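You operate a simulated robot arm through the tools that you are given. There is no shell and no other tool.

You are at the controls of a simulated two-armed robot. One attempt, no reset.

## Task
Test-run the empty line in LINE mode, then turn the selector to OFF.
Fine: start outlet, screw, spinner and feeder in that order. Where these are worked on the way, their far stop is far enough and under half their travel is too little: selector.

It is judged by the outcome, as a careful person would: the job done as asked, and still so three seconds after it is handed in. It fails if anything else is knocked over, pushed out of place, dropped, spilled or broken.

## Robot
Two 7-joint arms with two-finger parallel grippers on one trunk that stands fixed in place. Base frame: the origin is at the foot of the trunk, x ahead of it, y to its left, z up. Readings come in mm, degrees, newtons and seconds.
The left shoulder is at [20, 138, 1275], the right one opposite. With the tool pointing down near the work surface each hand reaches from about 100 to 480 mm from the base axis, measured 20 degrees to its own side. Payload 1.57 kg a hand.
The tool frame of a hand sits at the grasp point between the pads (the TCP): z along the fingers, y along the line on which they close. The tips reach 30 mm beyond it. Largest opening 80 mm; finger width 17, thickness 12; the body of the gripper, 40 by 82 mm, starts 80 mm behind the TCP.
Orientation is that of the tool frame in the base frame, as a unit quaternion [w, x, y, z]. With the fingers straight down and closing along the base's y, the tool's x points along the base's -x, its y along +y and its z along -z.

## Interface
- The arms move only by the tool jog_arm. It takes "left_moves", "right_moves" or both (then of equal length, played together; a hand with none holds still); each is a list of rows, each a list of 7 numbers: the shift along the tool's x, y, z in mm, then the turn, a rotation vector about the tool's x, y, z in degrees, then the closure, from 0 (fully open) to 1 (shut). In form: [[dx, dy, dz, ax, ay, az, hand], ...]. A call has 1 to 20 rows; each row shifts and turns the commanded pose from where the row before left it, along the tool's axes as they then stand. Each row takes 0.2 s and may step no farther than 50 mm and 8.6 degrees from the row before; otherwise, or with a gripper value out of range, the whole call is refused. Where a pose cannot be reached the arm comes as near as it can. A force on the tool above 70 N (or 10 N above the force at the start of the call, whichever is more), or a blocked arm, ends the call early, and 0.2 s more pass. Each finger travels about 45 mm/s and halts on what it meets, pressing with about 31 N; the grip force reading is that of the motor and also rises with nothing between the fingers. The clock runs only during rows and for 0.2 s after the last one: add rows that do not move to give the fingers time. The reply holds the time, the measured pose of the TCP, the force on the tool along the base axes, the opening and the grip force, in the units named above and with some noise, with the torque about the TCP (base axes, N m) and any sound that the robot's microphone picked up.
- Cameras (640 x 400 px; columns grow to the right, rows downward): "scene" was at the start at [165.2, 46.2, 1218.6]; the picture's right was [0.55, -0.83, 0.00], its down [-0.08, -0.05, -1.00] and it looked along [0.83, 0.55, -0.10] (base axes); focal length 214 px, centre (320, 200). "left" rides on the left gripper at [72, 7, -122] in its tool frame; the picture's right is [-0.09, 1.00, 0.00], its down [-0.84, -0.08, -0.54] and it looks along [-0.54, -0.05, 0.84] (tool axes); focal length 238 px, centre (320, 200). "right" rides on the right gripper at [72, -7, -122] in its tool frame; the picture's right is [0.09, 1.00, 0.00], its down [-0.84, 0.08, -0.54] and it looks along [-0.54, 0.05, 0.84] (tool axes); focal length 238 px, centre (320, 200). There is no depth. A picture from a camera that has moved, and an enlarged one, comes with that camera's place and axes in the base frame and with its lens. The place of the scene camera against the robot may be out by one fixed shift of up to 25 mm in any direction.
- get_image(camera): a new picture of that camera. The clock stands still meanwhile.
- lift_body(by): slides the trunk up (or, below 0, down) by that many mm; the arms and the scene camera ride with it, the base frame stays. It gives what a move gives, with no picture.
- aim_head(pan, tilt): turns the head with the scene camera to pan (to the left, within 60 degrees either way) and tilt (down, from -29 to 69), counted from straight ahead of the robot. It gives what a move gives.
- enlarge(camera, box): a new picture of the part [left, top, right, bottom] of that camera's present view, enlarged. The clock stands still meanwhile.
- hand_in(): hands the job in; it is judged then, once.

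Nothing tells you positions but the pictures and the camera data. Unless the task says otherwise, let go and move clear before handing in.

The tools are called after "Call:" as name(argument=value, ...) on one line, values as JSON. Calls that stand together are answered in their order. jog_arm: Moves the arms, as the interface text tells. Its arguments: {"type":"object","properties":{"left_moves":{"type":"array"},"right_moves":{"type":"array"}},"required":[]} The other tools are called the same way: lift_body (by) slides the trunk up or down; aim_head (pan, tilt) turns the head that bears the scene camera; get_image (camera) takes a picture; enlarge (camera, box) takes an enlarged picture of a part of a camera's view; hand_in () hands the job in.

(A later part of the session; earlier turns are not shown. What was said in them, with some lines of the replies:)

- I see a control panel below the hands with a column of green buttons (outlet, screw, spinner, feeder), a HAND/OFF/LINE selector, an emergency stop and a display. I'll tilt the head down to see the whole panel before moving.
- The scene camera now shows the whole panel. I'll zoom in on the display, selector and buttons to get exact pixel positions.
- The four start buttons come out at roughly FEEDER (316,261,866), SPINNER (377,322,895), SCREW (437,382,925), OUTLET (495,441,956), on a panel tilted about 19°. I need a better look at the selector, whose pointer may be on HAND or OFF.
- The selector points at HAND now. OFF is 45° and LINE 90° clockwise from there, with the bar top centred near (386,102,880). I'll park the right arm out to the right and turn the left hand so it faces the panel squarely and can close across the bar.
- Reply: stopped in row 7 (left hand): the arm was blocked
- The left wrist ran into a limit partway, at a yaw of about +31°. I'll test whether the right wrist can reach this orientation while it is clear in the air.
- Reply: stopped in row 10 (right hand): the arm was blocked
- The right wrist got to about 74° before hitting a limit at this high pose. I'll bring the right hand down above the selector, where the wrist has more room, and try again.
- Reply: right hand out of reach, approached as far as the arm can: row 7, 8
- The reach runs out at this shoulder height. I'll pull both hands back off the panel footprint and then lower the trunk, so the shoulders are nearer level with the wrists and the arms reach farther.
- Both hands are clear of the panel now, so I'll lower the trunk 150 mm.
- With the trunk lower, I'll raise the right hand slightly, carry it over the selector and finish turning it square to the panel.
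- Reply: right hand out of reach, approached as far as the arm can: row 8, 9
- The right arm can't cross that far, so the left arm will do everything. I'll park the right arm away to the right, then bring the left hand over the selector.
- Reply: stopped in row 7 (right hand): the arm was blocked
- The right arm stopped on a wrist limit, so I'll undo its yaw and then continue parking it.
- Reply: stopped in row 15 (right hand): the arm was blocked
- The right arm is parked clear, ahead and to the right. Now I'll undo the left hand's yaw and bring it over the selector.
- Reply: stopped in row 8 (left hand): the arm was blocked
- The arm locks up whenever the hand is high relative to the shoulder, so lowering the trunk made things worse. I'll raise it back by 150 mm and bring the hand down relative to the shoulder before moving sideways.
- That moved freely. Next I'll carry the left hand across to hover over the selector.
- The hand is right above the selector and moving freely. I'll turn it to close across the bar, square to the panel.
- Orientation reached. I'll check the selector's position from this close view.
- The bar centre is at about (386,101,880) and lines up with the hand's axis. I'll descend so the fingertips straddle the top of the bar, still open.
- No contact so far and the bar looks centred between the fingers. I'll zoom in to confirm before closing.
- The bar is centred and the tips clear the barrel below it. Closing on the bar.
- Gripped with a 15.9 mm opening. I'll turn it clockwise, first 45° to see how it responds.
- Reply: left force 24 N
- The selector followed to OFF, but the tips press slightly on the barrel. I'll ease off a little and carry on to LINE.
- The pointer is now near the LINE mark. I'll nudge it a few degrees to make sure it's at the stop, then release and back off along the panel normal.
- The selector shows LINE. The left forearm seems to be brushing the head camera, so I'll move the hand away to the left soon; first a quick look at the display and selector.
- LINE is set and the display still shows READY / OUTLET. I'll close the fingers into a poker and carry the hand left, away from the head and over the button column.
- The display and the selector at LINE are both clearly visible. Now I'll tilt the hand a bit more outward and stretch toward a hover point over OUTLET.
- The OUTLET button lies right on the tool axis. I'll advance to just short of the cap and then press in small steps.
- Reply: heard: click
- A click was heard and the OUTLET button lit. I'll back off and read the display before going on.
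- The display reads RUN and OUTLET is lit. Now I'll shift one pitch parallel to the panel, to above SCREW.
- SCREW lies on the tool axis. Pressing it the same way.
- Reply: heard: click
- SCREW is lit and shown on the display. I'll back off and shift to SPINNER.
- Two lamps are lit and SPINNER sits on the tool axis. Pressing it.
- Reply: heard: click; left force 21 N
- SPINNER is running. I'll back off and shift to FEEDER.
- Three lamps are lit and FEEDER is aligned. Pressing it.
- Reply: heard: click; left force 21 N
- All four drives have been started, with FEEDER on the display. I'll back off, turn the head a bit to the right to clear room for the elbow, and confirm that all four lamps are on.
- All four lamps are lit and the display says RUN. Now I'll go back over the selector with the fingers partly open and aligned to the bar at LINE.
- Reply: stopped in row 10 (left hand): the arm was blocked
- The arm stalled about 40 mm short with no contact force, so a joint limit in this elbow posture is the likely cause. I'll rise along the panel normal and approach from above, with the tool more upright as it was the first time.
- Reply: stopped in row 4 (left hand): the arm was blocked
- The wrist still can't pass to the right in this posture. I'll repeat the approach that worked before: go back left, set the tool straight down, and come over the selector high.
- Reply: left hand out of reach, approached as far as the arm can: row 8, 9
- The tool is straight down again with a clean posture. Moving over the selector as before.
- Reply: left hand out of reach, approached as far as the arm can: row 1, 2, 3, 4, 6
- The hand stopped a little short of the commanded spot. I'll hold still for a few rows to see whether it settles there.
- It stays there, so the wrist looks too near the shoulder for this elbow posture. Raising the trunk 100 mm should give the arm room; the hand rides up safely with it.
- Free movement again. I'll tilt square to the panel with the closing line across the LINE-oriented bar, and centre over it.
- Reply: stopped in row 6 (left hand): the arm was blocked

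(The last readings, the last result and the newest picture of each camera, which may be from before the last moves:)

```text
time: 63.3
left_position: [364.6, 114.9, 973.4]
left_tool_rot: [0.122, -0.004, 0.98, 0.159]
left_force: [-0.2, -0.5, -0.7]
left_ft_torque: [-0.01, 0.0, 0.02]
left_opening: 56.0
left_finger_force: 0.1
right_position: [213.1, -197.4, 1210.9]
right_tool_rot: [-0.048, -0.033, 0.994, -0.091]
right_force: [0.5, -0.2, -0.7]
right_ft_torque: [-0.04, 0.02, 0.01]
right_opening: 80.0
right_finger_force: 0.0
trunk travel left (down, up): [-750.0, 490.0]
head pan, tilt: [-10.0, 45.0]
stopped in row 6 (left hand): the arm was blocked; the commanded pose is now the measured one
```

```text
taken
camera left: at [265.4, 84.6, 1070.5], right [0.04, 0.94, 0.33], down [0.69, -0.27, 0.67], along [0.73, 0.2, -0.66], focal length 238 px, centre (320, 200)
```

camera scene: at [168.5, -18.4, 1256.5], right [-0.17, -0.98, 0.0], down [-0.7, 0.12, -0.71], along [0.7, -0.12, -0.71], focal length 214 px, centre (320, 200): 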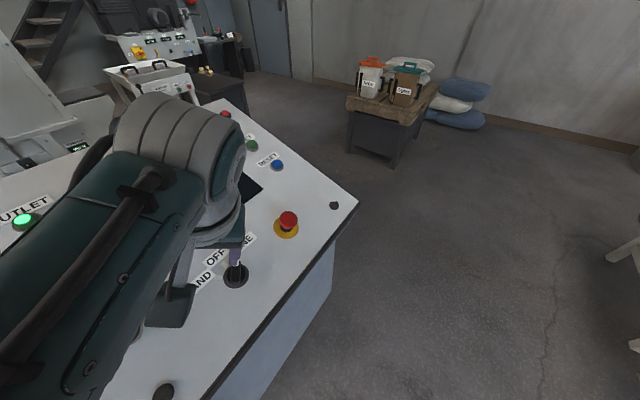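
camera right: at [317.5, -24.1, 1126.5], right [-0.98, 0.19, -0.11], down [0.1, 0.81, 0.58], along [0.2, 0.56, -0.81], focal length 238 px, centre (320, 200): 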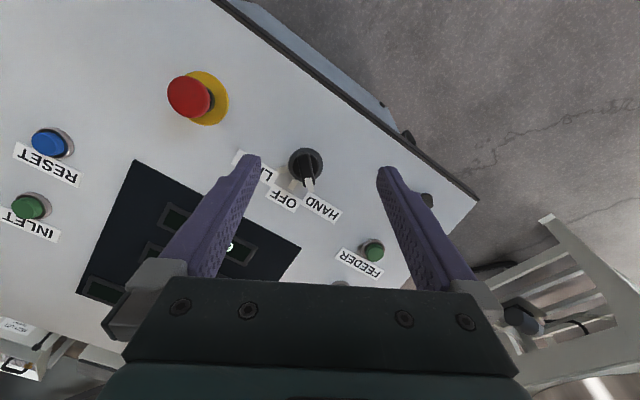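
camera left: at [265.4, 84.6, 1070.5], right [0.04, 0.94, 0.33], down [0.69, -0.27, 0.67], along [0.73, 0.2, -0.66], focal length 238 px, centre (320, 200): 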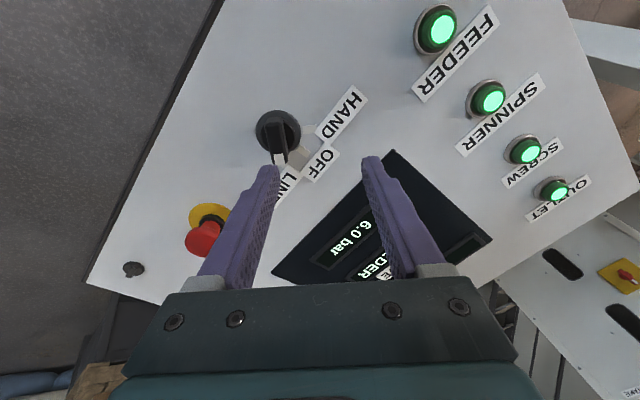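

It's the wrist limit again at this yaw and tilt. Rotating counter-clockwise toward the OFF yaw should ease it, so I'll try that here.

Call:
jog_arm(left_moves=[[0, 0, -5, 0.69, 0.31, -7.5, 0.2], [0, 0, -5, 0.69, 0.31, -7.5, 0.1], [0, 0, -5, 0.69, 0.31, -7.5, 0], [0, 0, 0, 0.69, 0.31, -7.5, 0], [0, 0, 0, 0.69, 0.31, -7.5, 0], [0, 0, 0, 0.69, 0.31, -7.5, 0], [0, 0, 0, 0, 0, 0, 0]])

Call:
get_image(camera="left")

Call:
get_image(camera="scene")

```text
time: 65.1
left_position: [362.7, 154.4, 982.0]
left_tool_rot: [0.176, -0.38, 0.901, 0.109]
left_force: [-0.5, 0.2, -0.2]
left_ft_torque: [0.04, 0.02, 0.01]
left_opening: 79.9
left_finger_force: 0.1
right_position: [212.1, -197.9, 1211.5]
right_tool_rot: [-0.048, -0.033, 0.994, -0.091]
right_force: [-0.8, -1.2, 0.1]
right_ft_torque: [0.01, 0.01, -0.01]
right_opening: 80.2
right_finger_force: 0.0
trunk travel left (down, up): [-750.0, 490.0]
head pan, tilt: [-10.0, 45.0]
stopped in row 7 (left hand): the arm was blocked; the commanded pose is now the measured one
```

```text
taken
camera left: at [283.7, 71.3, 1065.6], right [-0.66, 0.74, 0.1], down [0.47, 0.31, 0.83], along [0.58, 0.59, -0.55], focal length 238 px, centre (320, 200)
```

left: 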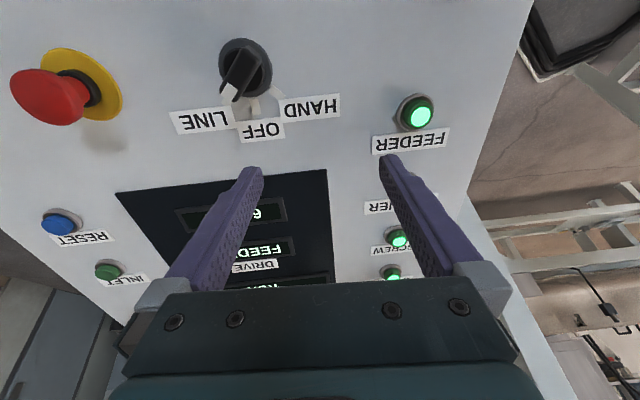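

```text
taken
camera scene: at [168.5, -18.5, 1256.5], right [-0.17, -0.98, 0.0], down [-0.7, 0.12, -0.71], along [0.7, -0.12, -0.71], focal length 214 px, centre (320, 200)
```

scene: 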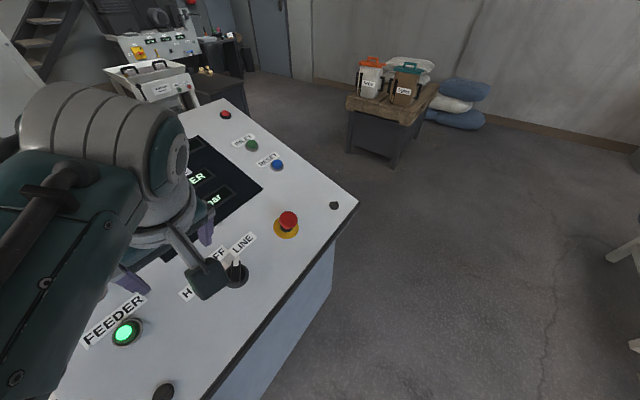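

The elbow has folded inward since the first turn and blocks the wrist. I'll bring the hand back left and up to its starting pose to swing the elbow out again, then repeat the approach that worked.

Call:
jog_arm(left_moves=[[-15.8, 22.6, -7.6, 0, 0, 0, 0], [-15.8, 22.6, -7.6, 0, 0, 0, 0], [-15.8, 22.6, -7.6, 0, 0, 0, 0], [-15.8, 22.6, -7.6, 0, 0, 0, 0], [-15.8, 22.6, -7.6, 0, 0, 0, 0], [-15.8, 22.6, -7.6, 0, 0, 0, 0], [-15.8, 22.6, -7.6, 0, 0, 0, 0], [-15.8, 22.6, -7.6, 0, 0, 0, 0], [0, 0, 0, 1.31, 3.91, 6.21, 0], [0, 0, 0, 1.31, 3.91, 6.21, 0], [0, 0, 0, 1.31, 3.91, 6.21, 0], [0, 0, 0, 1.31, 3.91, 6.21, 0], [0, 0, 0, 1.31, 3.91, 6.21, 0], [0, 0, 0, 1.31, 3.91, 6.21, 0], [0, 0, 0, 1.31, 3.91, 6.21, 0], [0, 0, 0, 0, 0, 0, 0]])

Call:
aim_head(pan=33, tilt=40)

Call:
get_image(camera="scene")

```text
time: 68.5
left_position: [299.9, 336.4, 1096.8]
left_tool_rot: [-0.061, -0.021, 0.998, 0.0]
left_force: [0.2, -0.2, -0.7]
left_ft_torque: [0.01, -0.03, -0.02]
left_opening: 79.9
left_finger_force: 0.0
right_position: [213.0, -198.0, 1211.0]
right_tool_rot: [-0.048, -0.033, 0.994, -0.091]
right_force: [0.2, -0.1, 0.4]
right_ft_torque: [0.01, -0.03, 0.0]
right_opening: 79.8
right_finger_force: 0.1
trunk travel left (down, up): [-750.0, 490.0]
head pan, tilt: [-10.0, 45.0]
```

```text
time: 69.6
left_position: [299.6, 335.7, 1096.8]
left_tool_rot: [-0.061, -0.021, 0.998, 0.0]
left_force: [-0.3, 0.3, 0.7]
left_ft_torque: [-0.01, 0.0, 0.03]
left_opening: 80.1
left_finger_force: 0.0
right_position: [212.3, -198.4, 1210.0]
right_tool_rot: [-0.048, -0.034, 0.994, -0.092]
right_force: [1.3, -0.3, -0.7]
right_ft_torque: [-0.03, 0.01, 0.04]
right_opening: 79.9
right_finger_force: 0.1
trunk travel left (down, up): [-750.0, 490.0]
head pan, tilt: [33.0, 40.0]
```

```text
taken
camera scene: at [159.8, 41.8, 1263.7], right [0.54, -0.84, 0.0], down [-0.54, -0.35, -0.77], along [0.64, 0.42, -0.64], focal length 214 px, centre (320, 200)
```

scene: 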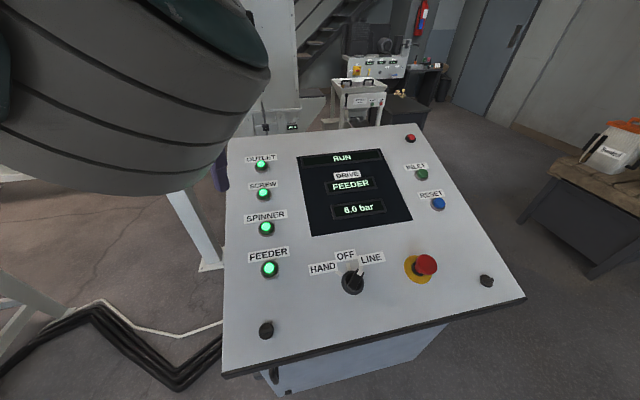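

The elbow is visibly folded inward near the head. I'll lower the trunk back to its starting height and raise the hand to its starting pose, which should unfold the elbow outward.

Call:
lift_body(by=-100)

Call:
jog_arm(left_moves=[[0, 4, -20, 0, 0, 0, 0], [0, 4, -20, 0, 0, 0, 0], [0, 4, -20, 0, 0, 0, 0], [0, 4, -20, 0, 0, 0, 0], [0, 4, -20, 0, 0, 0, 0], [0, 4, -20, 0, 0, 0, 0], [0, 4, -20, 0, 0, 0, 0], [0, 4, -20, 0, 0, 0, 0]])

Call:
get_image(camera="scene")

```text
time: 70.9
left_position: [300.1, 336.0, 997.7]
left_tool_rot: [-0.061, -0.021, 0.998, 0.0]
left_force: [0.1, 0.6, -1.0]
left_ft_torque: [-0.02, -0.02, 0.0]
left_opening: 80.3
left_finger_force: 0.2
right_position: [211.8, -197.7, 1110.8]
right_tool_rot: [-0.048, -0.033, 0.994, -0.092]
right_force: [0.2, 0.2, 0.0]
right_ft_torque: [0.0, 0.01, 0.0]
right_opening: 79.9
right_finger_force: 0.1
trunk travel left (down, up): [-650.0, 590.0]
head pan, tilt: [33.0, 40.0]
```

```text
time: 72.7
left_position: [316.5, 367.8, 1155.0]
left_tool_rot: [-0.062, -0.021, 0.998, 0.0]
left_force: [-0.1, -0.1, -1.1]
left_ft_torque: [0.01, 0.0, -0.02]
left_opening: 80.2
left_finger_force: 0.0
right_position: [211.8, -198.1, 1110.5]
right_tool_rot: [-0.049, -0.034, 0.994, -0.092]
right_force: [0.1, 0.0, -0.1]
right_ft_torque: [0.04, 0.01, -0.01]
right_opening: 80.1
right_finger_force: 0.0
trunk travel left (down, up): [-650.0, 590.0]
head pan, tilt: [33.0, 40.0]
```

```text
taken
camera scene: at [159.7, 41.9, 1163.7], right [0.55, -0.84, 0.0], down [-0.54, -0.35, -0.77], along [0.64, 0.42, -0.64], focal length 214 px, centre (320, 200)
```

scene: 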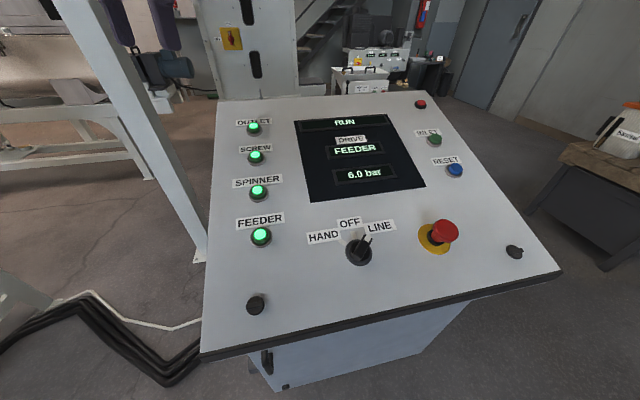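

I'll look up to compare the arm posture with the starting picture.

Call:
aim_head(pan=33.4, tilt=5.6)

Call:
get_image(camera="scene")

```text
time: 73.7
left_position: [315.3, 368.5, 1155.4]
left_tool_rot: [-0.06, -0.022, 0.998, 0.001]
left_force: [-0.6, 0.6, 0.1]
left_ft_torque: [-0.02, -0.03, -0.02]
left_opening: 79.9
left_finger_force: 0.0
right_position: [212.8, -197.9, 1111.1]
right_tool_rot: [-0.048, -0.033, 0.994, -0.092]
right_force: [0.4, 0.2, 0.4]
right_ft_torque: [-0.03, 0.0, -0.03]
right_opening: 79.9
right_finger_force: 0.0
trunk travel left (down, up): [-650.0, 590.0]
head pan, tilt: [33.4, 5.6]
```

```text
taken
camera scene: at [165.3, 46.2, 1218.5], right [0.55, -0.83, 0.0], down [-0.08, -0.05, -1.0], along [0.83, 0.55, -0.1], focal length 214 px, centre (320, 200)
```

scene: 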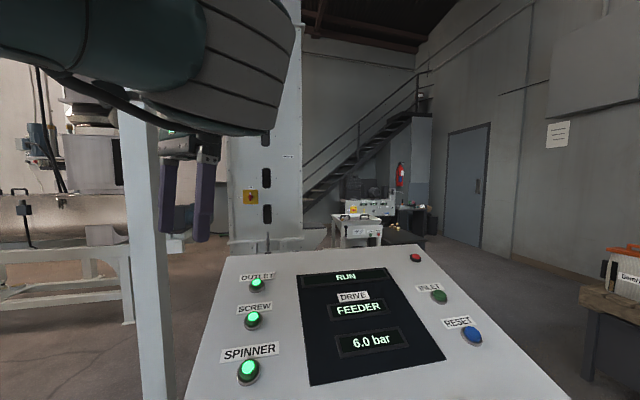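

The elbow is still folded inward, but in this posture a vertical tool over the selector moves freely. I'll grip the bar with the tool vertical and turn it about the knob's own axis, which swings the wrist away from the limit. First I'll raise the trunk and move over the selector.

Call:
lift_body(by=100)

Call:
jog_arm(left_moves=[[0, 0, 0, 0, -3.5, 2.2, 0], [0, 0, 0, 0, -3.5, 2.2, 0], [0, -15, 30, 0, 0, 0, 0], [0, -15, 30, 0, 0, 0, 0], [0, -15, 30, 0, 0, 0, 0], [0, -15, 30, 0, 0, 0, 0], [0, -15, 30, 0, 0, 0, 0], [-7, -25, 10, 0, 0, 0, 0], [-7, -25, 10, 0, 0, 0, 0], [-7, -25, 10, 0, 0, 0, 0], [-7, -25, 10, 0, 0, 0, 0], [-7, -25, 10, 0, 0, 0, 0], [-7, -25, 10, 0, 0, 0, 0], [-7, -25, 10, 0, 0, 0, 0], [-7, -20, 10, 0, 0, 0, 0], [0, 0, 0, 0, 0, 0, 0]])

Call:
aim_head(pan=0, tilt=50)

Call:
get_image(camera="scene")

Call:
get_image(camera="left")

```text
time: 75.0
left_position: [315.9, 368.5, 1254.4]
left_tool_rot: [-0.062, -0.021, 0.998, 0.0]
left_force: [0.0, 0.0, 0.3]
left_ft_torque: [0.04, -0.01, 0.0]
left_opening: 79.9
left_finger_force: 0.1
right_position: [212.5, -197.9, 1211.6]
right_tool_rot: [-0.048, -0.033, 0.994, -0.092]
right_force: [0.2, 0.5, -0.7]
right_ft_torque: [0.0, 0.0, 0.02]
right_opening: 79.7
right_finger_force: 0.1
trunk travel left (down, up): [-750.0, 490.0]
head pan, tilt: [33.4, 5.6]
```

```text
time: 78.4
left_position: [375.0, 125.4, 1018.5]
left_tool_rot: [0.005, 0.004, 1.0, 0.015]
left_force: [0.1, -0.5, -0.3]
left_ft_torque: [0.0, 0.0, 0.03]
left_opening: 80.0
left_finger_force: 0.1
left hand out of reach, approached as far as the arm can: row 8, 9
right_position: [212.9, -198.2, 1211.7]
right_tool_rot: [-0.048, -0.034, 0.994, -0.092]
right_force: [-0.7, 0.6, 0.6]
right_ft_torque: [-0.01, -0.01, -0.01]
right_opening: 79.9
right_finger_force: 0.1
trunk travel left (down, up): [-750.0, 490.0]
head pan, tilt: [33.4, 5.6]
```

```text
time: 79.5
left_position: [373.1, 126.6, 1015.0]
left_tool_rot: [0.002, 0.006, 1.0, 0.019]
left_force: [1.5, 0.7, 1.7]
left_ft_torque: [-0.04, 0.0, -0.02]
left_opening: 80.1
left_finger_force: 0.1
right_position: [212.8, -197.9, 1210.9]
right_tool_rot: [-0.049, -0.033, 0.994, -0.093]
right_force: [-0.1, 0.4, -0.1]
right_ft_torque: [0.0, 0.01, -0.05]
right_opening: 80.1
right_finger_force: 0.2
trunk travel left (down, up): [-750.0, 490.0]
head pan, tilt: [0.0, 50.0]
```

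```text
taken
camera scene: at [165.5, -4.4, 1249.6], right [0.0, -1.0, 0.0], down [-0.77, 0.0, -0.64], along [0.64, 0.0, -0.77], focal length 214 px, centre (320, 200)
```

scene: 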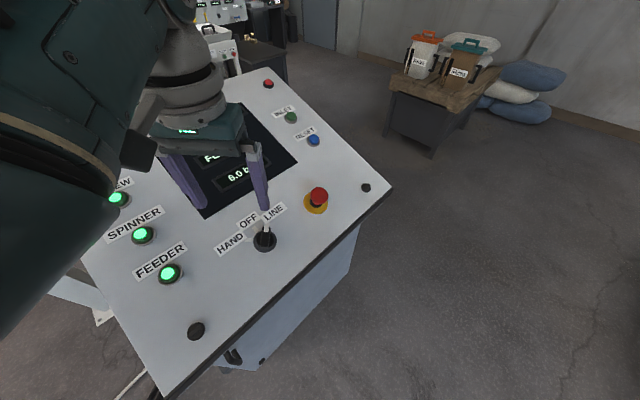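

```text
taken
camera left: at [301.9, 128.6, 1138.7], right [0.1, 0.99, 0.04], down [0.83, -0.11, 0.54], along [0.54, -0.02, -0.84], focal length 238 px, centre (320, 200)
```

left: 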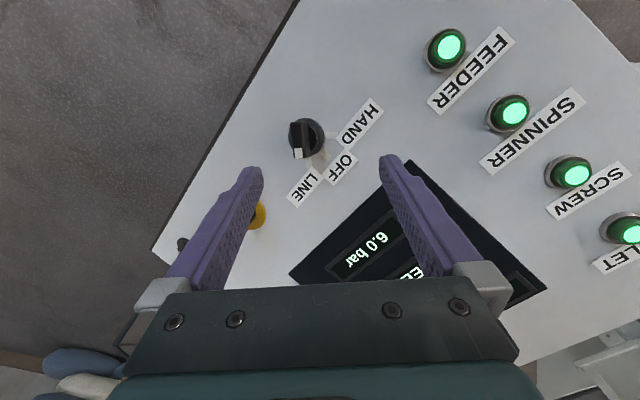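

Nearly over the selector with the tool vertical. I'll shift the last bit right while descending partway.

Call:
jog_arm(left_moves=[[0, 0, 20, 0, 0, 0, 0], [0, 0, 20, 0, 0, 0, 0], [-3, -8, 5, 0, 0, 0, 0], [-3, -8, 5, 0, 0, 0, 0], [-4, -8, 3, 0, 0, 0, 0], [0, 0, 0, 0, 0, 0, 0]])

Call:
get_image(camera="left")

Call:
get_image(camera="scene")

```text
time: 81.0
left_position: [382.2, 90.4, 964.0]
left_tool_rot: [0.001, 0.013, 1.0, 0.005]
left_force: [0.1, -0.2, 0.1]
left_ft_torque: [0.02, -0.01, -0.02]
left_opening: 79.8
left_finger_force: 0.0
right_position: [213.2, -198.6, 1210.3]
right_tool_rot: [-0.048, -0.034, 0.994, -0.092]
right_force: [-1.3, 0.2, -0.2]
right_ft_torque: [0.02, -0.03, -0.01]
right_opening: 80.0
right_finger_force: 0.2
trunk travel left (down, up): [-750.0, 490.0]
head pan, tilt: [0.0, 50.0]
```

```text
taken
camera left: at [310.3, 96.4, 1086.4], right [0.12, 0.99, 0.01], down [0.83, -0.1, 0.54], along [0.54, -0.05, -0.84], focal length 238 px, centre (320, 200)
```

left: 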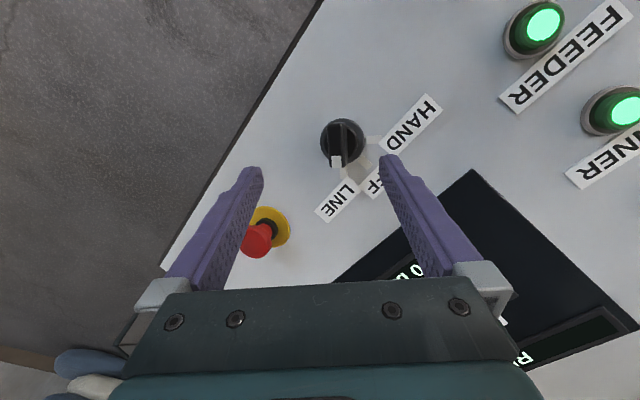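

```text
taken
camera scene: at [165.5, -4.4, 1249.6], right [0.0, -1.0, 0.0], down [-0.77, 0.0, -0.64], along [0.64, 0.0, -0.77], focal length 214 px, centre (320, 200)
```

scene: 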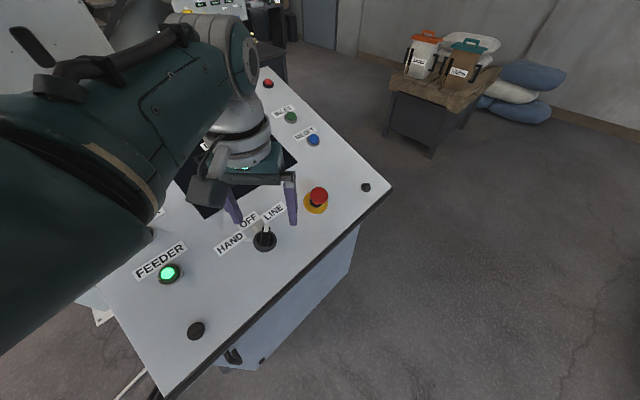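

Now it tracks freely right by the selector. I'll tilt halfway toward the panel normal and come down to 30 mm above the grip height.

Call:
jog_arm(left_moves=[[0, 0, 0, -3.5, -3.5, 0.5, 0], [0, 0, 0, -3.5, -3.5, 0.5, 0], [2, 0.2, 13, 0, 0, 0, 0.1], [2, 0.1, 13, 0, 0, 0, 0.2], [2, 0.1, 12, 0, 0, 0, 0.25], [0, 0, 0, 0, 0, 0, 0.25]])

Call:
get_image(camera="left")

Call:
enlarge(camera="left", box=[240, 90, 400, 210])

Call:
get_image(camera="scene")

```text
time: 82.3
left_position: [379.6, 91.6, 925.3]
left_tool_rot: [0.061, 0.024, 0.996, 0.065]
left_force: [-0.1, 0.2, 0.4]
left_ft_torque: [0.05, 0.02, 0.0]
left_opening: 60.1
left_finger_force: 0.0
right_position: [213.0, -198.4, 1211.0]
right_tool_rot: [-0.049, -0.034, 0.994, -0.092]
right_force: [0.1, 0.2, 0.0]
right_ft_torque: [0.0, -0.02, -0.01]
right_opening: 80.0
right_finger_force: 0.0
trunk travel left (down, up): [-750.0, 490.0]
head pan, tilt: [0.0, 50.0]
```

```text
taken
camera left: at [294.1, 86.8, 1037.7], right [0.13, 0.98, 0.14], down [0.76, -0.19, 0.62], along [0.64, 0.03, -0.77], focal length 238 px, centre (320, 200)
```

left: 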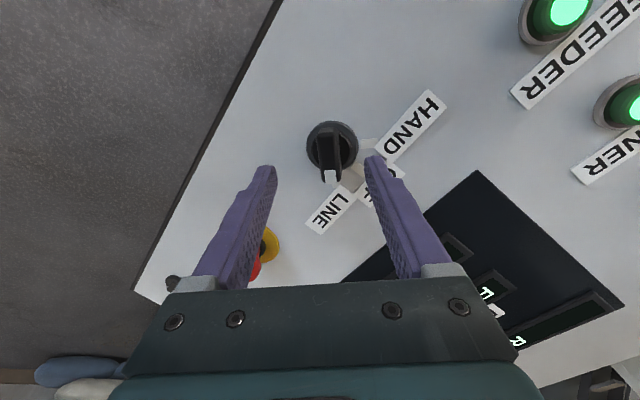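

```text
3.33 times, centred on (320, 150) of left
camera zoom: at [294.1, 86.8, 1037.7], right [0.13, 0.98, 0.14], down [0.76, -0.19, 0.62], along [0.64, 0.03, -0.77], focal length 794 px, centre (320, 367)
```

zoom: 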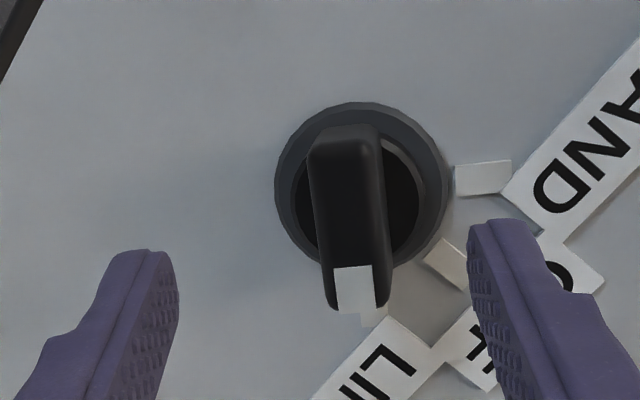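

```text
taken
camera scene: at [165.4, -4.4, 1249.6], right [0.0, -1.0, 0.0], down [-0.77, 0.0, -0.64], along [0.64, 0.0, -0.77], focal length 214 px, centre (320, 200)
```

scene: 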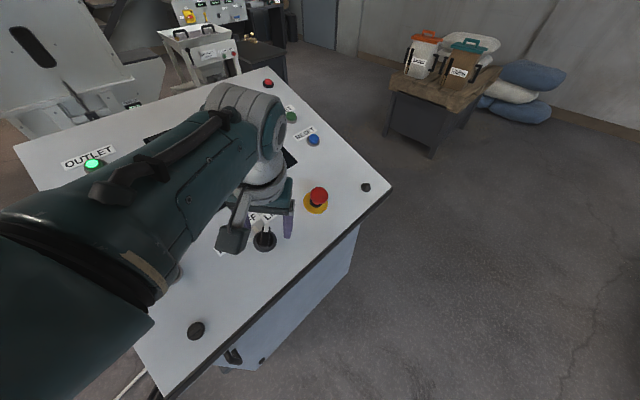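

It's tracking well. I'll finish tilting square to the panel at this height, with no contact yet.

Call:
jog_arm(left_moves=[[1.5, 0, 0, -3.4, -3.3, -1.4, 0.25], [1.5, 0, 0, -3.4, -3.3, -1.4, 0.25], [2, 0, 1, 0, 0, 0, 0.25], [0, 0, 0, 0, 0, 0, 0.25]])

Call:
enlarge(camera="left", box=[240, 90, 400, 210])

Call:
get_image(camera="scene")

```text
time: 83.5
left_position: [383.0, 116.5, 925.7]
left_tool_rot: [0.126, -0.01, 0.982, 0.141]
left_force: [0.3, 0.2, 0.3]
left_ft_torque: [0.0, 0.01, 0.01]
left_opening: 60.2
left_finger_force: 0.1
right_position: [212.3, -197.5, 1210.9]
right_tool_rot: [-0.048, -0.033, 0.994, -0.09]
right_force: [-0.6, 0.1, 0.0]
right_ft_torque: [-0.02, 0.0, 0.01]
right_opening: 80.1
right_finger_force: 0.0
trunk travel left (down, up): [-750.0, 490.0]
head pan, tilt: [0.0, 50.0]
stopped in row 4 (left hand): the arm was blocked; the commanded pose is now the measured one
```

```text
3.33 times, centred on (320, 150) of left
camera zoom: at [284.0, 90.0, 1022.5], right [0.04, 0.95, 0.3], down [0.68, -0.24, 0.69], along [0.73, 0.18, -0.66], focal length 794 px, centre (320, 367)
```

zoom: 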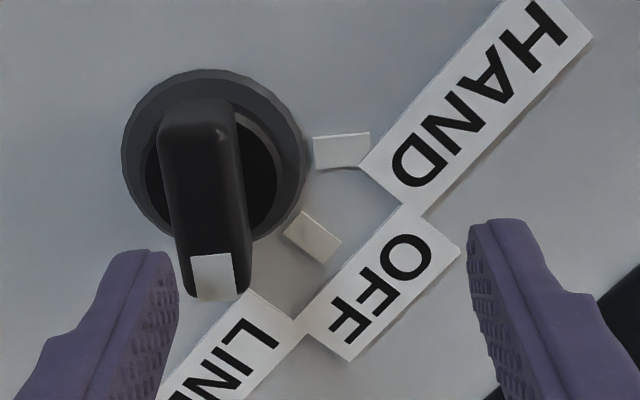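

```text
taken
camera scene: at [165.5, -4.3, 1249.6], right [0.0, -1.0, 0.0], down [-0.77, 0.0, -0.64], along [0.64, 0.0, -0.77], focal length 214 px, centre (320, 200)
```

scene: 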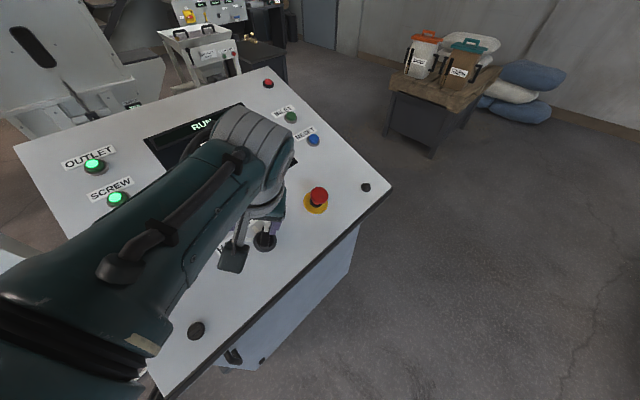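

Full tilt isn't reachable in this posture, so I'll go back to the half-tilt that worked and grip from there.

Call:
jog_arm(left_moves=[[0, 0, -3, 3.4, 3.3, 1.4, 0.25], [0, 0, -3, 3.4, 3.3, 1.4, 0.25], [0, -7, 0, 0, 0, 0, 0.25], [0, -7, 0, 0, 0, 0, 0.25], [0, -6, 0, 0, 0, 0, 0.25], [0, 0, 0, 0, 0, 0, 0.25]])

Call:
enlarge(camera="left", box=[240, 90, 400, 210])

```text
time: 85.0
left_position: [380.4, 92.5, 926.0]
left_tool_rot: [0.066, 0.014, 0.994, 0.082]
left_force: [-0.2, 0.0, 0.1]
left_ft_torque: [0.01, 0.01, 0.0]
left_opening: 60.1
left_finger_force: 0.0
right_position: [211.9, -198.6, 1212.2]
right_tool_rot: [-0.049, -0.034, 0.994, -0.092]
right_force: [0.6, 0.1, 0.2]
right_ft_torque: [-0.02, 0.0, -0.02]
right_opening: 80.1
right_finger_force: 0.0
trunk travel left (down, up): [-750.0, 490.0]
head pan, tilt: [0.0, 50.0]
```

```text
3.33 times, centred on (320, 150) of left
camera zoom: at [294.3, 82.5, 1038.8], right [0.11, 0.98, 0.18], down [0.76, -0.2, 0.63], along [0.65, 0.07, -0.76], focal length 794 px, centre (320, 367)
```

zoom: 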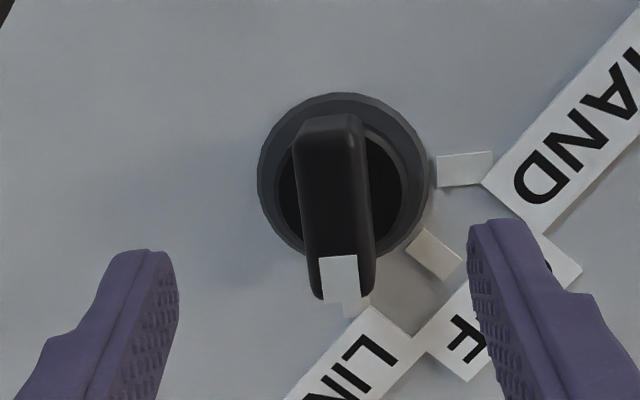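

Half-tilt is restored and the bar sits about 4 mm to the left of the finger midline. I'll correct for that, descend to straddle it, and check before closing.

Call:
jog_arm(left_moves=[[0.2, 2, 10, 0, 0, 0, 0.25], [0.2, 2.2, 10, 0, 0, 0, 0.25], [0, 0, 8, 0, 0, 0, 0.25], [0, 0, 4, 0, 0, 0, 0.25], [0, 0, 0, 0, 0, 0, 0.25]])

Call:
enlarge(camera="left", box=[240, 110, 400, 230])

```text
time: 86.2
left_position: [384.5, 96.4, 897.5]
left_tool_rot: [0.066, 0.015, 0.995, 0.078]
left_force: [0.4, 0.1, 0.9]
left_ft_torque: [0.02, 0.0, 0.03]
left_opening: 60.2
left_finger_force: 0.0
right_position: [212.6, -197.6, 1211.4]
right_tool_rot: [-0.049, -0.034, 0.994, -0.092]
right_force: [0.3, 0.3, 1.5]
right_ft_torque: [0.03, 0.0, -0.01]
right_opening: 80.0
right_finger_force: 0.1
trunk travel left (down, up): [-750.0, 490.0]
head pan, tilt: [0.0, 50.0]
```

```text
3.33 times, centred on (320, 170) of left
camera zoom: at [298.3, 87.4, 1009.0], right [0.11, 0.98, 0.17], down [0.75, -0.19, 0.63], along [0.65, 0.06, -0.76], focal length 794 px, centre (320, 300)
```

zoom: 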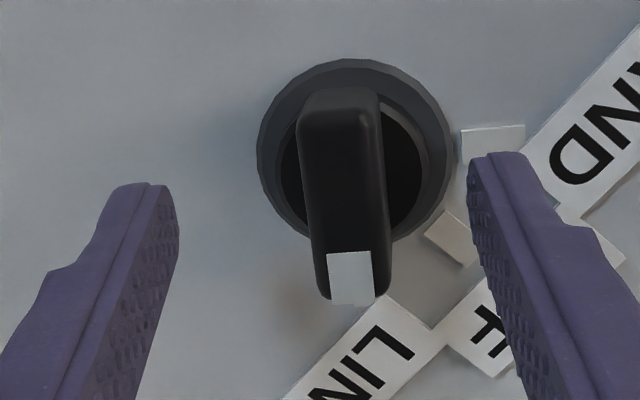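

The bar is still about 4 mm left of the midline. I'll correct, lower 3 mm and close.

Call:
jog_arm(left_moves=[[1.5, 4.5, 1.5, 0, 0, 0, 0.25], [0, 0, 1.5, 0, 0, 0, 0.25], [0, 0, 0, 0, 0, 0, 1], [0, 0, 0, 0, 0, 0, 1], [0, 0, 0, 0, 0, 0, 1], [0, 0, 0, 0, 0, 0, 1], [0, 0, 0, 0, 0, 0, 1]])

Call:
enlarge(camera="left", box=[240, 110, 400, 230])

Call:
get_image(camera="scene")

```text
time: 87.8
left_position: [384.0, 102.1, 895.1]
left_tool_rot: [0.065, 0.016, 0.995, 0.079]
left_force: [0.6, 1.1, -0.8]
left_ft_torque: [0.33, -0.06, 0.46]
left_opening: 17.1
left_finger_force: 31.8
right_position: [212.8, -198.6, 1210.7]
right_tool_rot: [-0.048, -0.033, 0.994, -0.091]
right_force: [0.8, 0.7, -0.7]
right_ft_torque: [-0.01, 0.0, 0.01]
right_opening: 80.3
right_finger_force: 0.1
trunk travel left (down, up): [-750.0, 490.0]
head pan, tilt: [0.0, 50.0]
```

```text
3.33 times, centred on (320, 170) of left
camera zoom: at [297.4, 93.0, 1006.5], right [0.11, 0.98, 0.17], down [0.75, -0.19, 0.63], along [0.65, 0.06, -0.76], focal length 794 px, centre (320, 300)
```

zoom: 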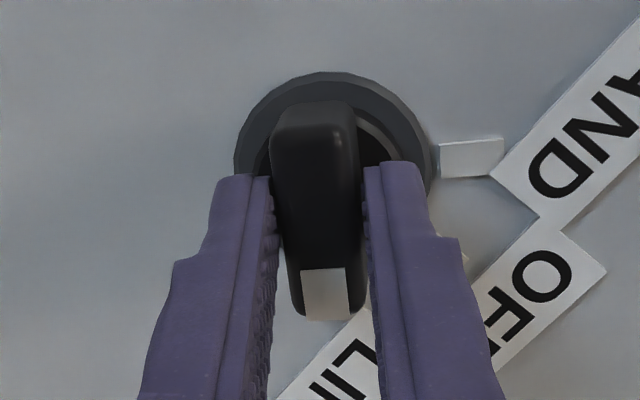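

```text
taken
camera scene: at [165.5, -4.2, 1249.6], right [0.0, -1.0, 0.0], down [-0.77, 0.0, -0.64], along [0.64, 0.0, -0.77], focal length 214 px, centre (320, 200)
```

scene: 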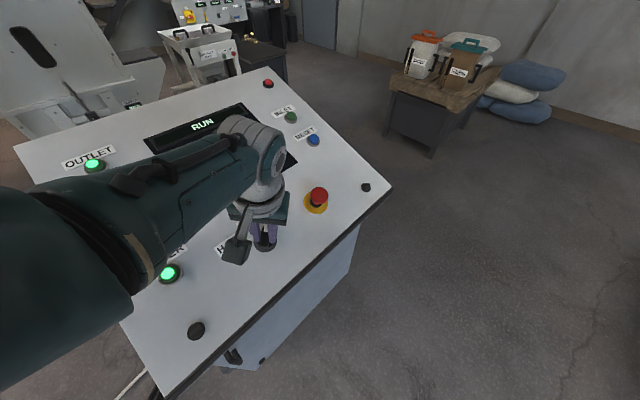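

Firmly gripped with little side load. I'll turn it counter-clockwise about the knob axis toward OFF, starting with about half the angle.

Call:
jog_arm(left_moves=[[0, 0, 0, 0.79, -0.63, -7.42, 1], [0, 0, 0, 0.79, -0.63, -7.42, 1], [0, 0, 0, 0.79, -0.63, -7.42, 1], [0, 0, 0, 0, 0, 0, 1]])

Call:
enlarge(camera="left", box=[240, 110, 400, 230])

Call:
get_image(camera="scene")

```text
time: 88.8
left_position: [383.6, 102.0, 894.0]
left_tool_rot: [0.097, -0.174, 0.979, 0.044]
left_force: [-7.1, 2.5, 13.4]
left_ft_torque: [0.67, -0.04, 0.18]
left_opening: 16.9
left_finger_force: 32.2
right_position: [211.8, -196.8, 1210.9]
right_tool_rot: [-0.049, -0.033, 0.994, -0.091]
right_force: [-0.1, -0.2, -0.2]
right_ft_torque: [0.01, -0.02, -0.01]
right_opening: 80.0
right_finger_force: 0.1
trunk travel left (down, up): [-750.0, 490.0]
head pan, tilt: [0.0, 50.0]
```

```text
3.33 times, centred on (320, 170) of left
camera zoom: at [294.5, 70.3, 1000.2], right [-0.26, 0.96, 0.07], down [0.7, 0.14, 0.7], along [0.66, 0.23, -0.71], focal length 794 px, centre (320, 300)
```

zoom: 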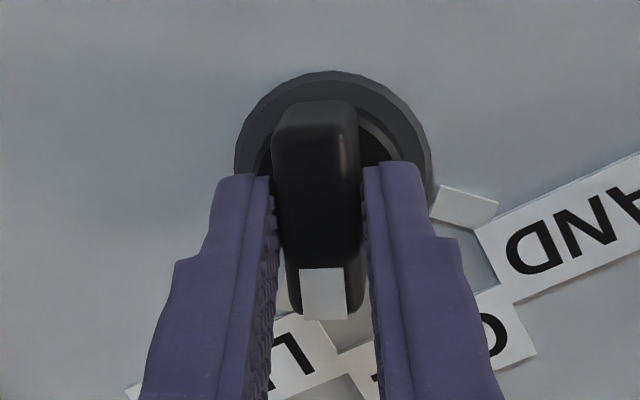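

```text
taken
camera scene: at [165.1, -3.8, 1249.6], right [0.0, -1.0, 0.0], down [-0.77, 0.0, -0.64], along [0.64, 0.0, -0.77], focal length 214 px, centre (320, 200)
```

scene: 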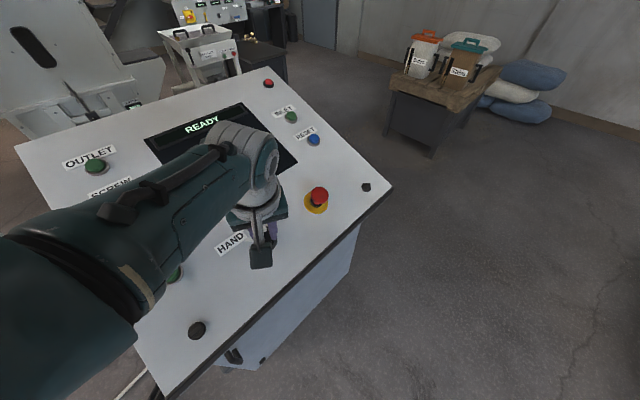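

The bar has followed about 22°, the lamps have gone out and the display shows READY. I'll continue the remaining angle to the OFF mark.

Call:
jog_arm(left_moves=[[0, 0, -1, 0.79, -0.63, -7.42, 1], [0, 0, 0, 0.79, -0.63, -7.42, 1], [0, 0, 0, 0.79, -0.63, -7.42, 1], [0, 0, 0, 0, 0, 0, 1]])

Call:
enlarge(camera="left", box=[240, 110, 400, 230])

Call:
get_image(camera="left")

```text
time: 89.8
left_position: [383.5, 103.9, 893.2]
left_tool_rot: [0.122, -0.359, 0.925, 0.007]
left_force: [-8.0, -20.0, 13.6]
left_ft_torque: [-0.37, 0.63, 0.1]
left_opening: 17.0
left_finger_force: 32.3
right_position: [212.2, -201.2, 1212.2]
right_tool_rot: [-0.049, -0.033, 0.994, -0.094]
right_force: [0.2, 0.4, -0.1]
right_ft_torque: [-0.01, 0.0, -0.03]
right_opening: 80.0
right_finger_force: 0.1
trunk travel left (down, up): [-750.0, 490.0]
head pan, tilt: [0.0, 50.0]
```

```text
3.33 times, centred on (320, 170) of left
camera zoom: at [301.5, 47.8, 995.9], right [-0.6, 0.8, -0.05], down [0.53, 0.44, 0.73], along [0.6, 0.41, -0.69], focal length 794 px, centre (320, 300)
```

zoom: 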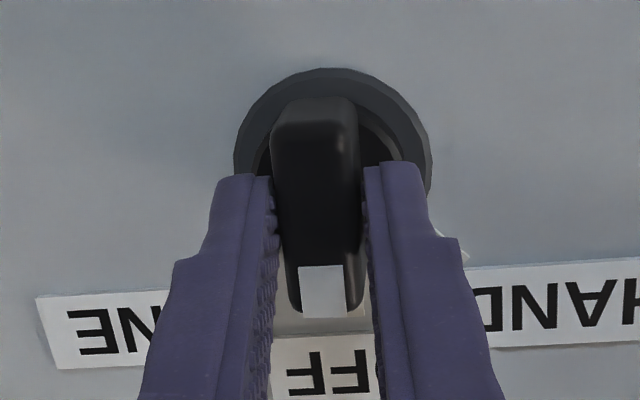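

```text
taken
camera left: at [301.5, 47.8, 995.9], right [-0.6, 0.8, -0.05], down [0.53, 0.44, 0.73], along [0.6, 0.41, -0.69], focal length 238 px, centre (320, 200)
```

left: 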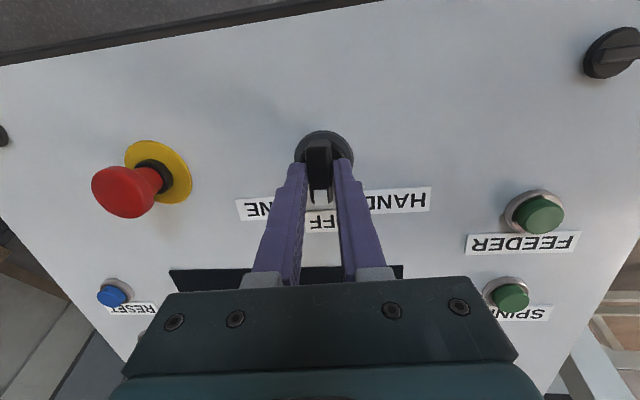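

The bar has turned about 43° and points almost exactly at OFF. I'll add the last 2° while relieving the side load, then open gently and look.

Call:
jog_arm(left_moves=[[1, -0.5, -1, 0.2, -0.17, -2, 1], [0, 0, 0, 0, 0, 0, 1], [0, 0, 0, 0, 0, 0, 0.7], [0, 0, 0, 0, 0, 0, 0.5], [0, 0, 0, 0, 0, 0, 0.4], [0, 0, 0, 0, 0, 0, 0.4]])

Call:
enlarge(camera="left", box=[240, 110, 400, 230])

```text
time: 91.2
left_position: [381.7, 112.2, 894.8]
left_tool_rot: [0.128, -0.374, 0.918, 0.013]
left_force: [-1.4, -0.3, -0.3]
left_ft_torque: [0.01, -0.01, 0.01]
left_opening: 48.0
left_finger_force: 0.1
right_position: [212.0, -198.1, 1210.0]
right_tool_rot: [-0.049, -0.033, 0.994, -0.091]
right_force: [0.8, 0.1, -0.6]
right_ft_torque: [0.01, -0.01, 0.04]
right_opening: 79.8
right_finger_force: 0.0
trunk travel left (down, up): [-750.0, 490.0]
head pan, tilt: [0.0, 50.0]
```

```text
3.33 times, centred on (320, 170) of left
camera zoom: at [302.2, 53.3, 995.0], right [-0.62, 0.78, -0.05], down [0.51, 0.45, 0.73], along [0.59, 0.43, -0.68], focal length 794 px, centre (320, 300)
```

zoom: 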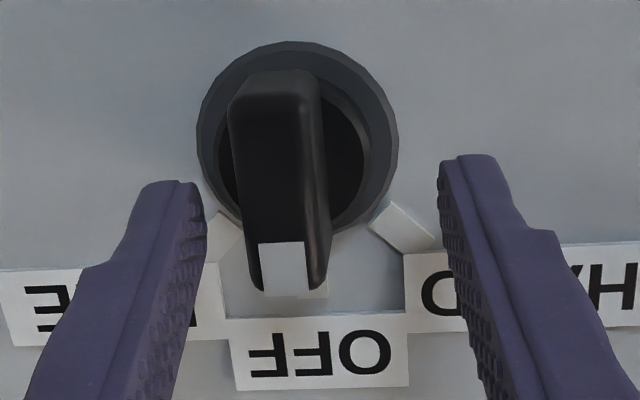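

Released with no load and the pointer looks to be at OFF. I'll open wider, back straight out and check from a distance.

Call:
jog_arm(left_moves=[[0, 0, 0, 0, 0, 0, 0], [0, 0, 0, 0, 0, 0, 0], [0, -2, -8, 0, 0, 0, 0], [0, 0, -12, 0, 0, 0, 0], [0, 0, -20, 0, 0, 0, 0], [0, 0, -20, 0, 0, 0, 0], [0, 10, -20, 0, 0, 0, 0]])

Call:
get_image(camera="left")

Call:
get_image(camera="scene")

```text
time: 93.0
left_position: [367.4, 152.4, 971.8]
left_tool_rot: [0.149, -0.381, 0.911, 0.049]
left_force: [0.1, -0.3, 0.0]
left_ft_torque: [0.0, 0.0, -0.04]
left_opening: 79.7
left_finger_force: 0.0
right_position: [213.7, -198.5, 1211.2]
right_tool_rot: [-0.049, -0.033, 0.994, -0.091]
right_force: [0.1, 0.3, 0.6]
right_ft_torque: [0.01, 0.01, -0.01]
right_opening: 80.4
right_finger_force: 0.1
trunk travel left (down, up): [-750.0, 490.0]
head pan, tilt: [0.0, 50.0]
stopped in row 7 (left hand): the arm was blocked; the commanded pose is now the measured one
```

```text
taken
camera left: at [288.2, 82.1, 1066.0], right [-0.64, 0.76, 0.0], down [0.48, 0.4, 0.78], along [0.59, 0.5, -0.63], focal length 238 px, centre (320, 200)
```

left: 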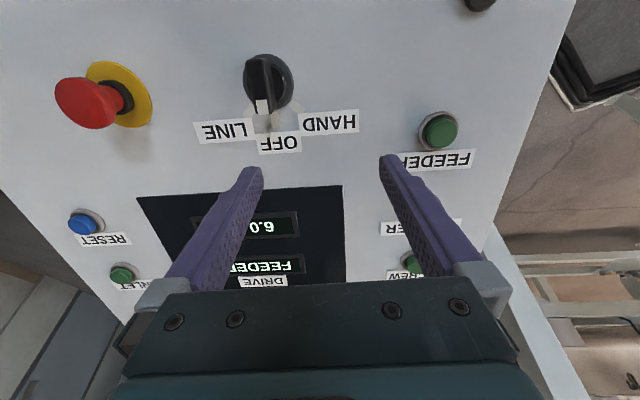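

```text
taken
camera scene: at [165.4, -4.3, 1249.6], right [0.0, -1.0, 0.0], down [-0.77, 0.0, -0.64], along [0.64, 0.0, -0.77], focal length 214 px, centre (320, 200)
```

scene: 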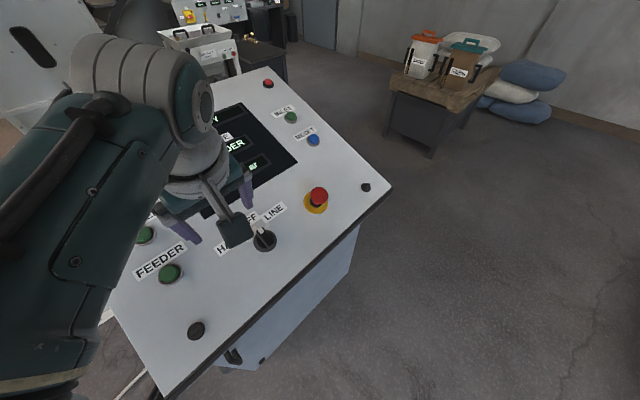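

The hand is clear of the selector. I'll move it away up and to the left, then inspect the selector.

Call:
jog_arm(left_moves=[[-15.8, 22.6, -7.6, 0, 0, 0, 0], [-15.8, 22.6, -7.6, 0, 0, 0, 0], [-15.8, 22.6, -7.6, 0, 0, 0, 0], [-15.8, 22.6, -7.6, 0, 0, 0, 0], [-15.8, 22.6, -7.6, 0, 0, 0, 0], [-15.8, 22.6, -7.6, 0, 0, 0, 0], [-15.8, 22.6, -7.6, 0, 0, 0, 0]])

Call:
aim_head(pan=20, tilt=50)

Call:
get_image(camera="scene")

```text
time: 94.5
left_position: [317.8, 323.1, 1050.5]
left_tool_rot: [0.146, -0.381, 0.912, 0.043]
left_force: [-0.6, 0.3, -0.2]
left_ft_torque: [0.0, -0.01, -0.03]
left_opening: 79.8
left_finger_force: 0.1
right_position: [212.6, -197.8, 1211.0]
right_tool_rot: [-0.049, -0.033, 0.994, -0.092]
right_force: [0.1, 0.6, 0.3]
right_ft_torque: [0.01, -0.03, -0.01]
right_opening: 80.4
right_finger_force: 0.0
trunk travel left (down, up): [-750.0, 490.0]
head pan, tilt: [0.0, 50.0]
```

```text
time: 95.4
left_position: [316.6, 321.5, 1050.4]
left_tool_rot: [0.146, -0.381, 0.912, 0.043]
left_force: [0.0, -0.4, 0.3]
left_ft_torque: [0.0, 0.0, 0.0]
left_opening: 80.1
left_finger_force: 0.0
right_position: [211.9, -198.4, 1211.5]
right_tool_rot: [-0.049, -0.034, 0.994, -0.093]
right_force: [-0.1, -0.4, -0.4]
right_ft_torque: [0.01, 0.03, 0.0]
right_opening: 80.0
right_finger_force: 0.1
trunk travel left (down, up): [-750.0, 490.0]
head pan, tilt: [20.0, 50.0]
```

```text
taken
camera scene: at [160.8, 21.8, 1249.6], right [0.34, -0.94, 0.0], down [-0.72, -0.26, -0.64], along [0.6, 0.22, -0.77], focal length 214 px, centre (320, 200)
```

scene: 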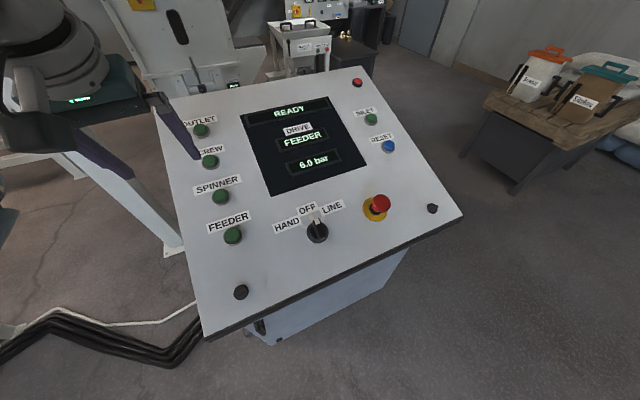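

Call:
enlarge(camera="scene", box=[270, 190, 370, 260])

Call:
enlarge(camera="scene", box=[170, 70, 430, 250])

```text
5.71 times, centred on (320, 225) of scene
camera zoom: at [160.8, 21.8, 1249.6], right [0.34, -0.94, 0.0], down [-0.72, -0.26, -0.64], along [0.6, 0.22, -0.77], focal length 1226 px, centre (320, 57)
```

zoom: 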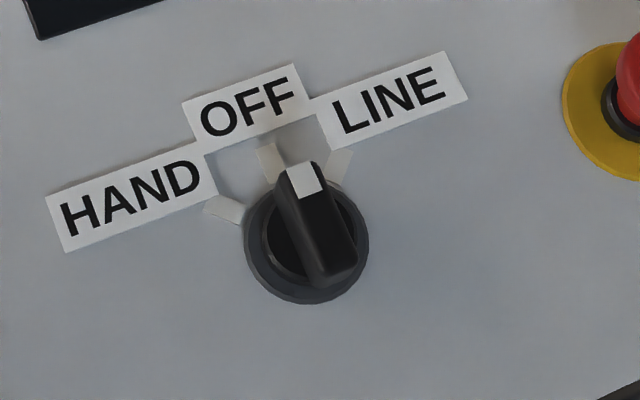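

```text
2.22 times, centred on (300, 160) of scene
camera zoom: at [160.8, 21.8, 1249.6], right [0.34, -0.94, 0.0], down [-0.72, -0.26, -0.64], along [0.6, 0.22, -0.77], focal length 477 px, centre (364, 289)
```

zoom: 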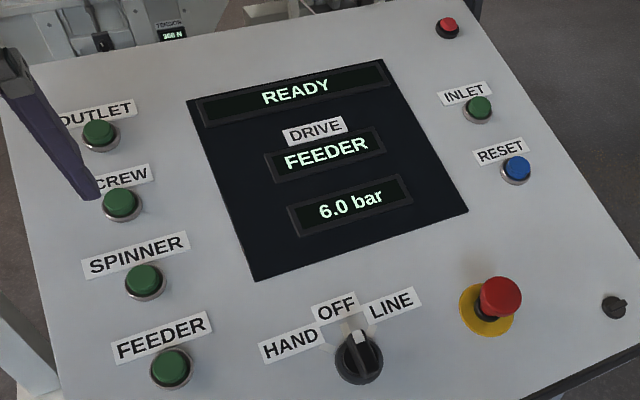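

The pointer is lined up with OFF. All start lamps are out, the display shows READY, and nothing else on the panel was touched. Both hands are open and clear, so I'm handing in.

Call:
hand_in()

```text
The job is handed in.
```

The line was test-run in LINE mode and the selector is now at OFF; the job is handed in.

- **Selector to LINE:** it started at HAND, and I turned it through to LINE and nudged it to the stop.
- **Starts:** I pressed outlet, screw, spinner and feeder in that order. Each press clicked, all four lamps lit, and the display showed RUN.
- **Selector to OFF:** before handing in, the pointer was lined up with OFF, the lamps were out and the display read READY.

While the left arm was backing away from LINE, the head camera shifted by a millimetre or two, probably because the forearm brushed it. It went back to its place once the arm moved on. I saw nothing else on or around the panel disturbed.

Both hands are open and clear of the panel. The trunk is 100 mm higher than at the start, because the left arm needed the room to reach the selector the second time.
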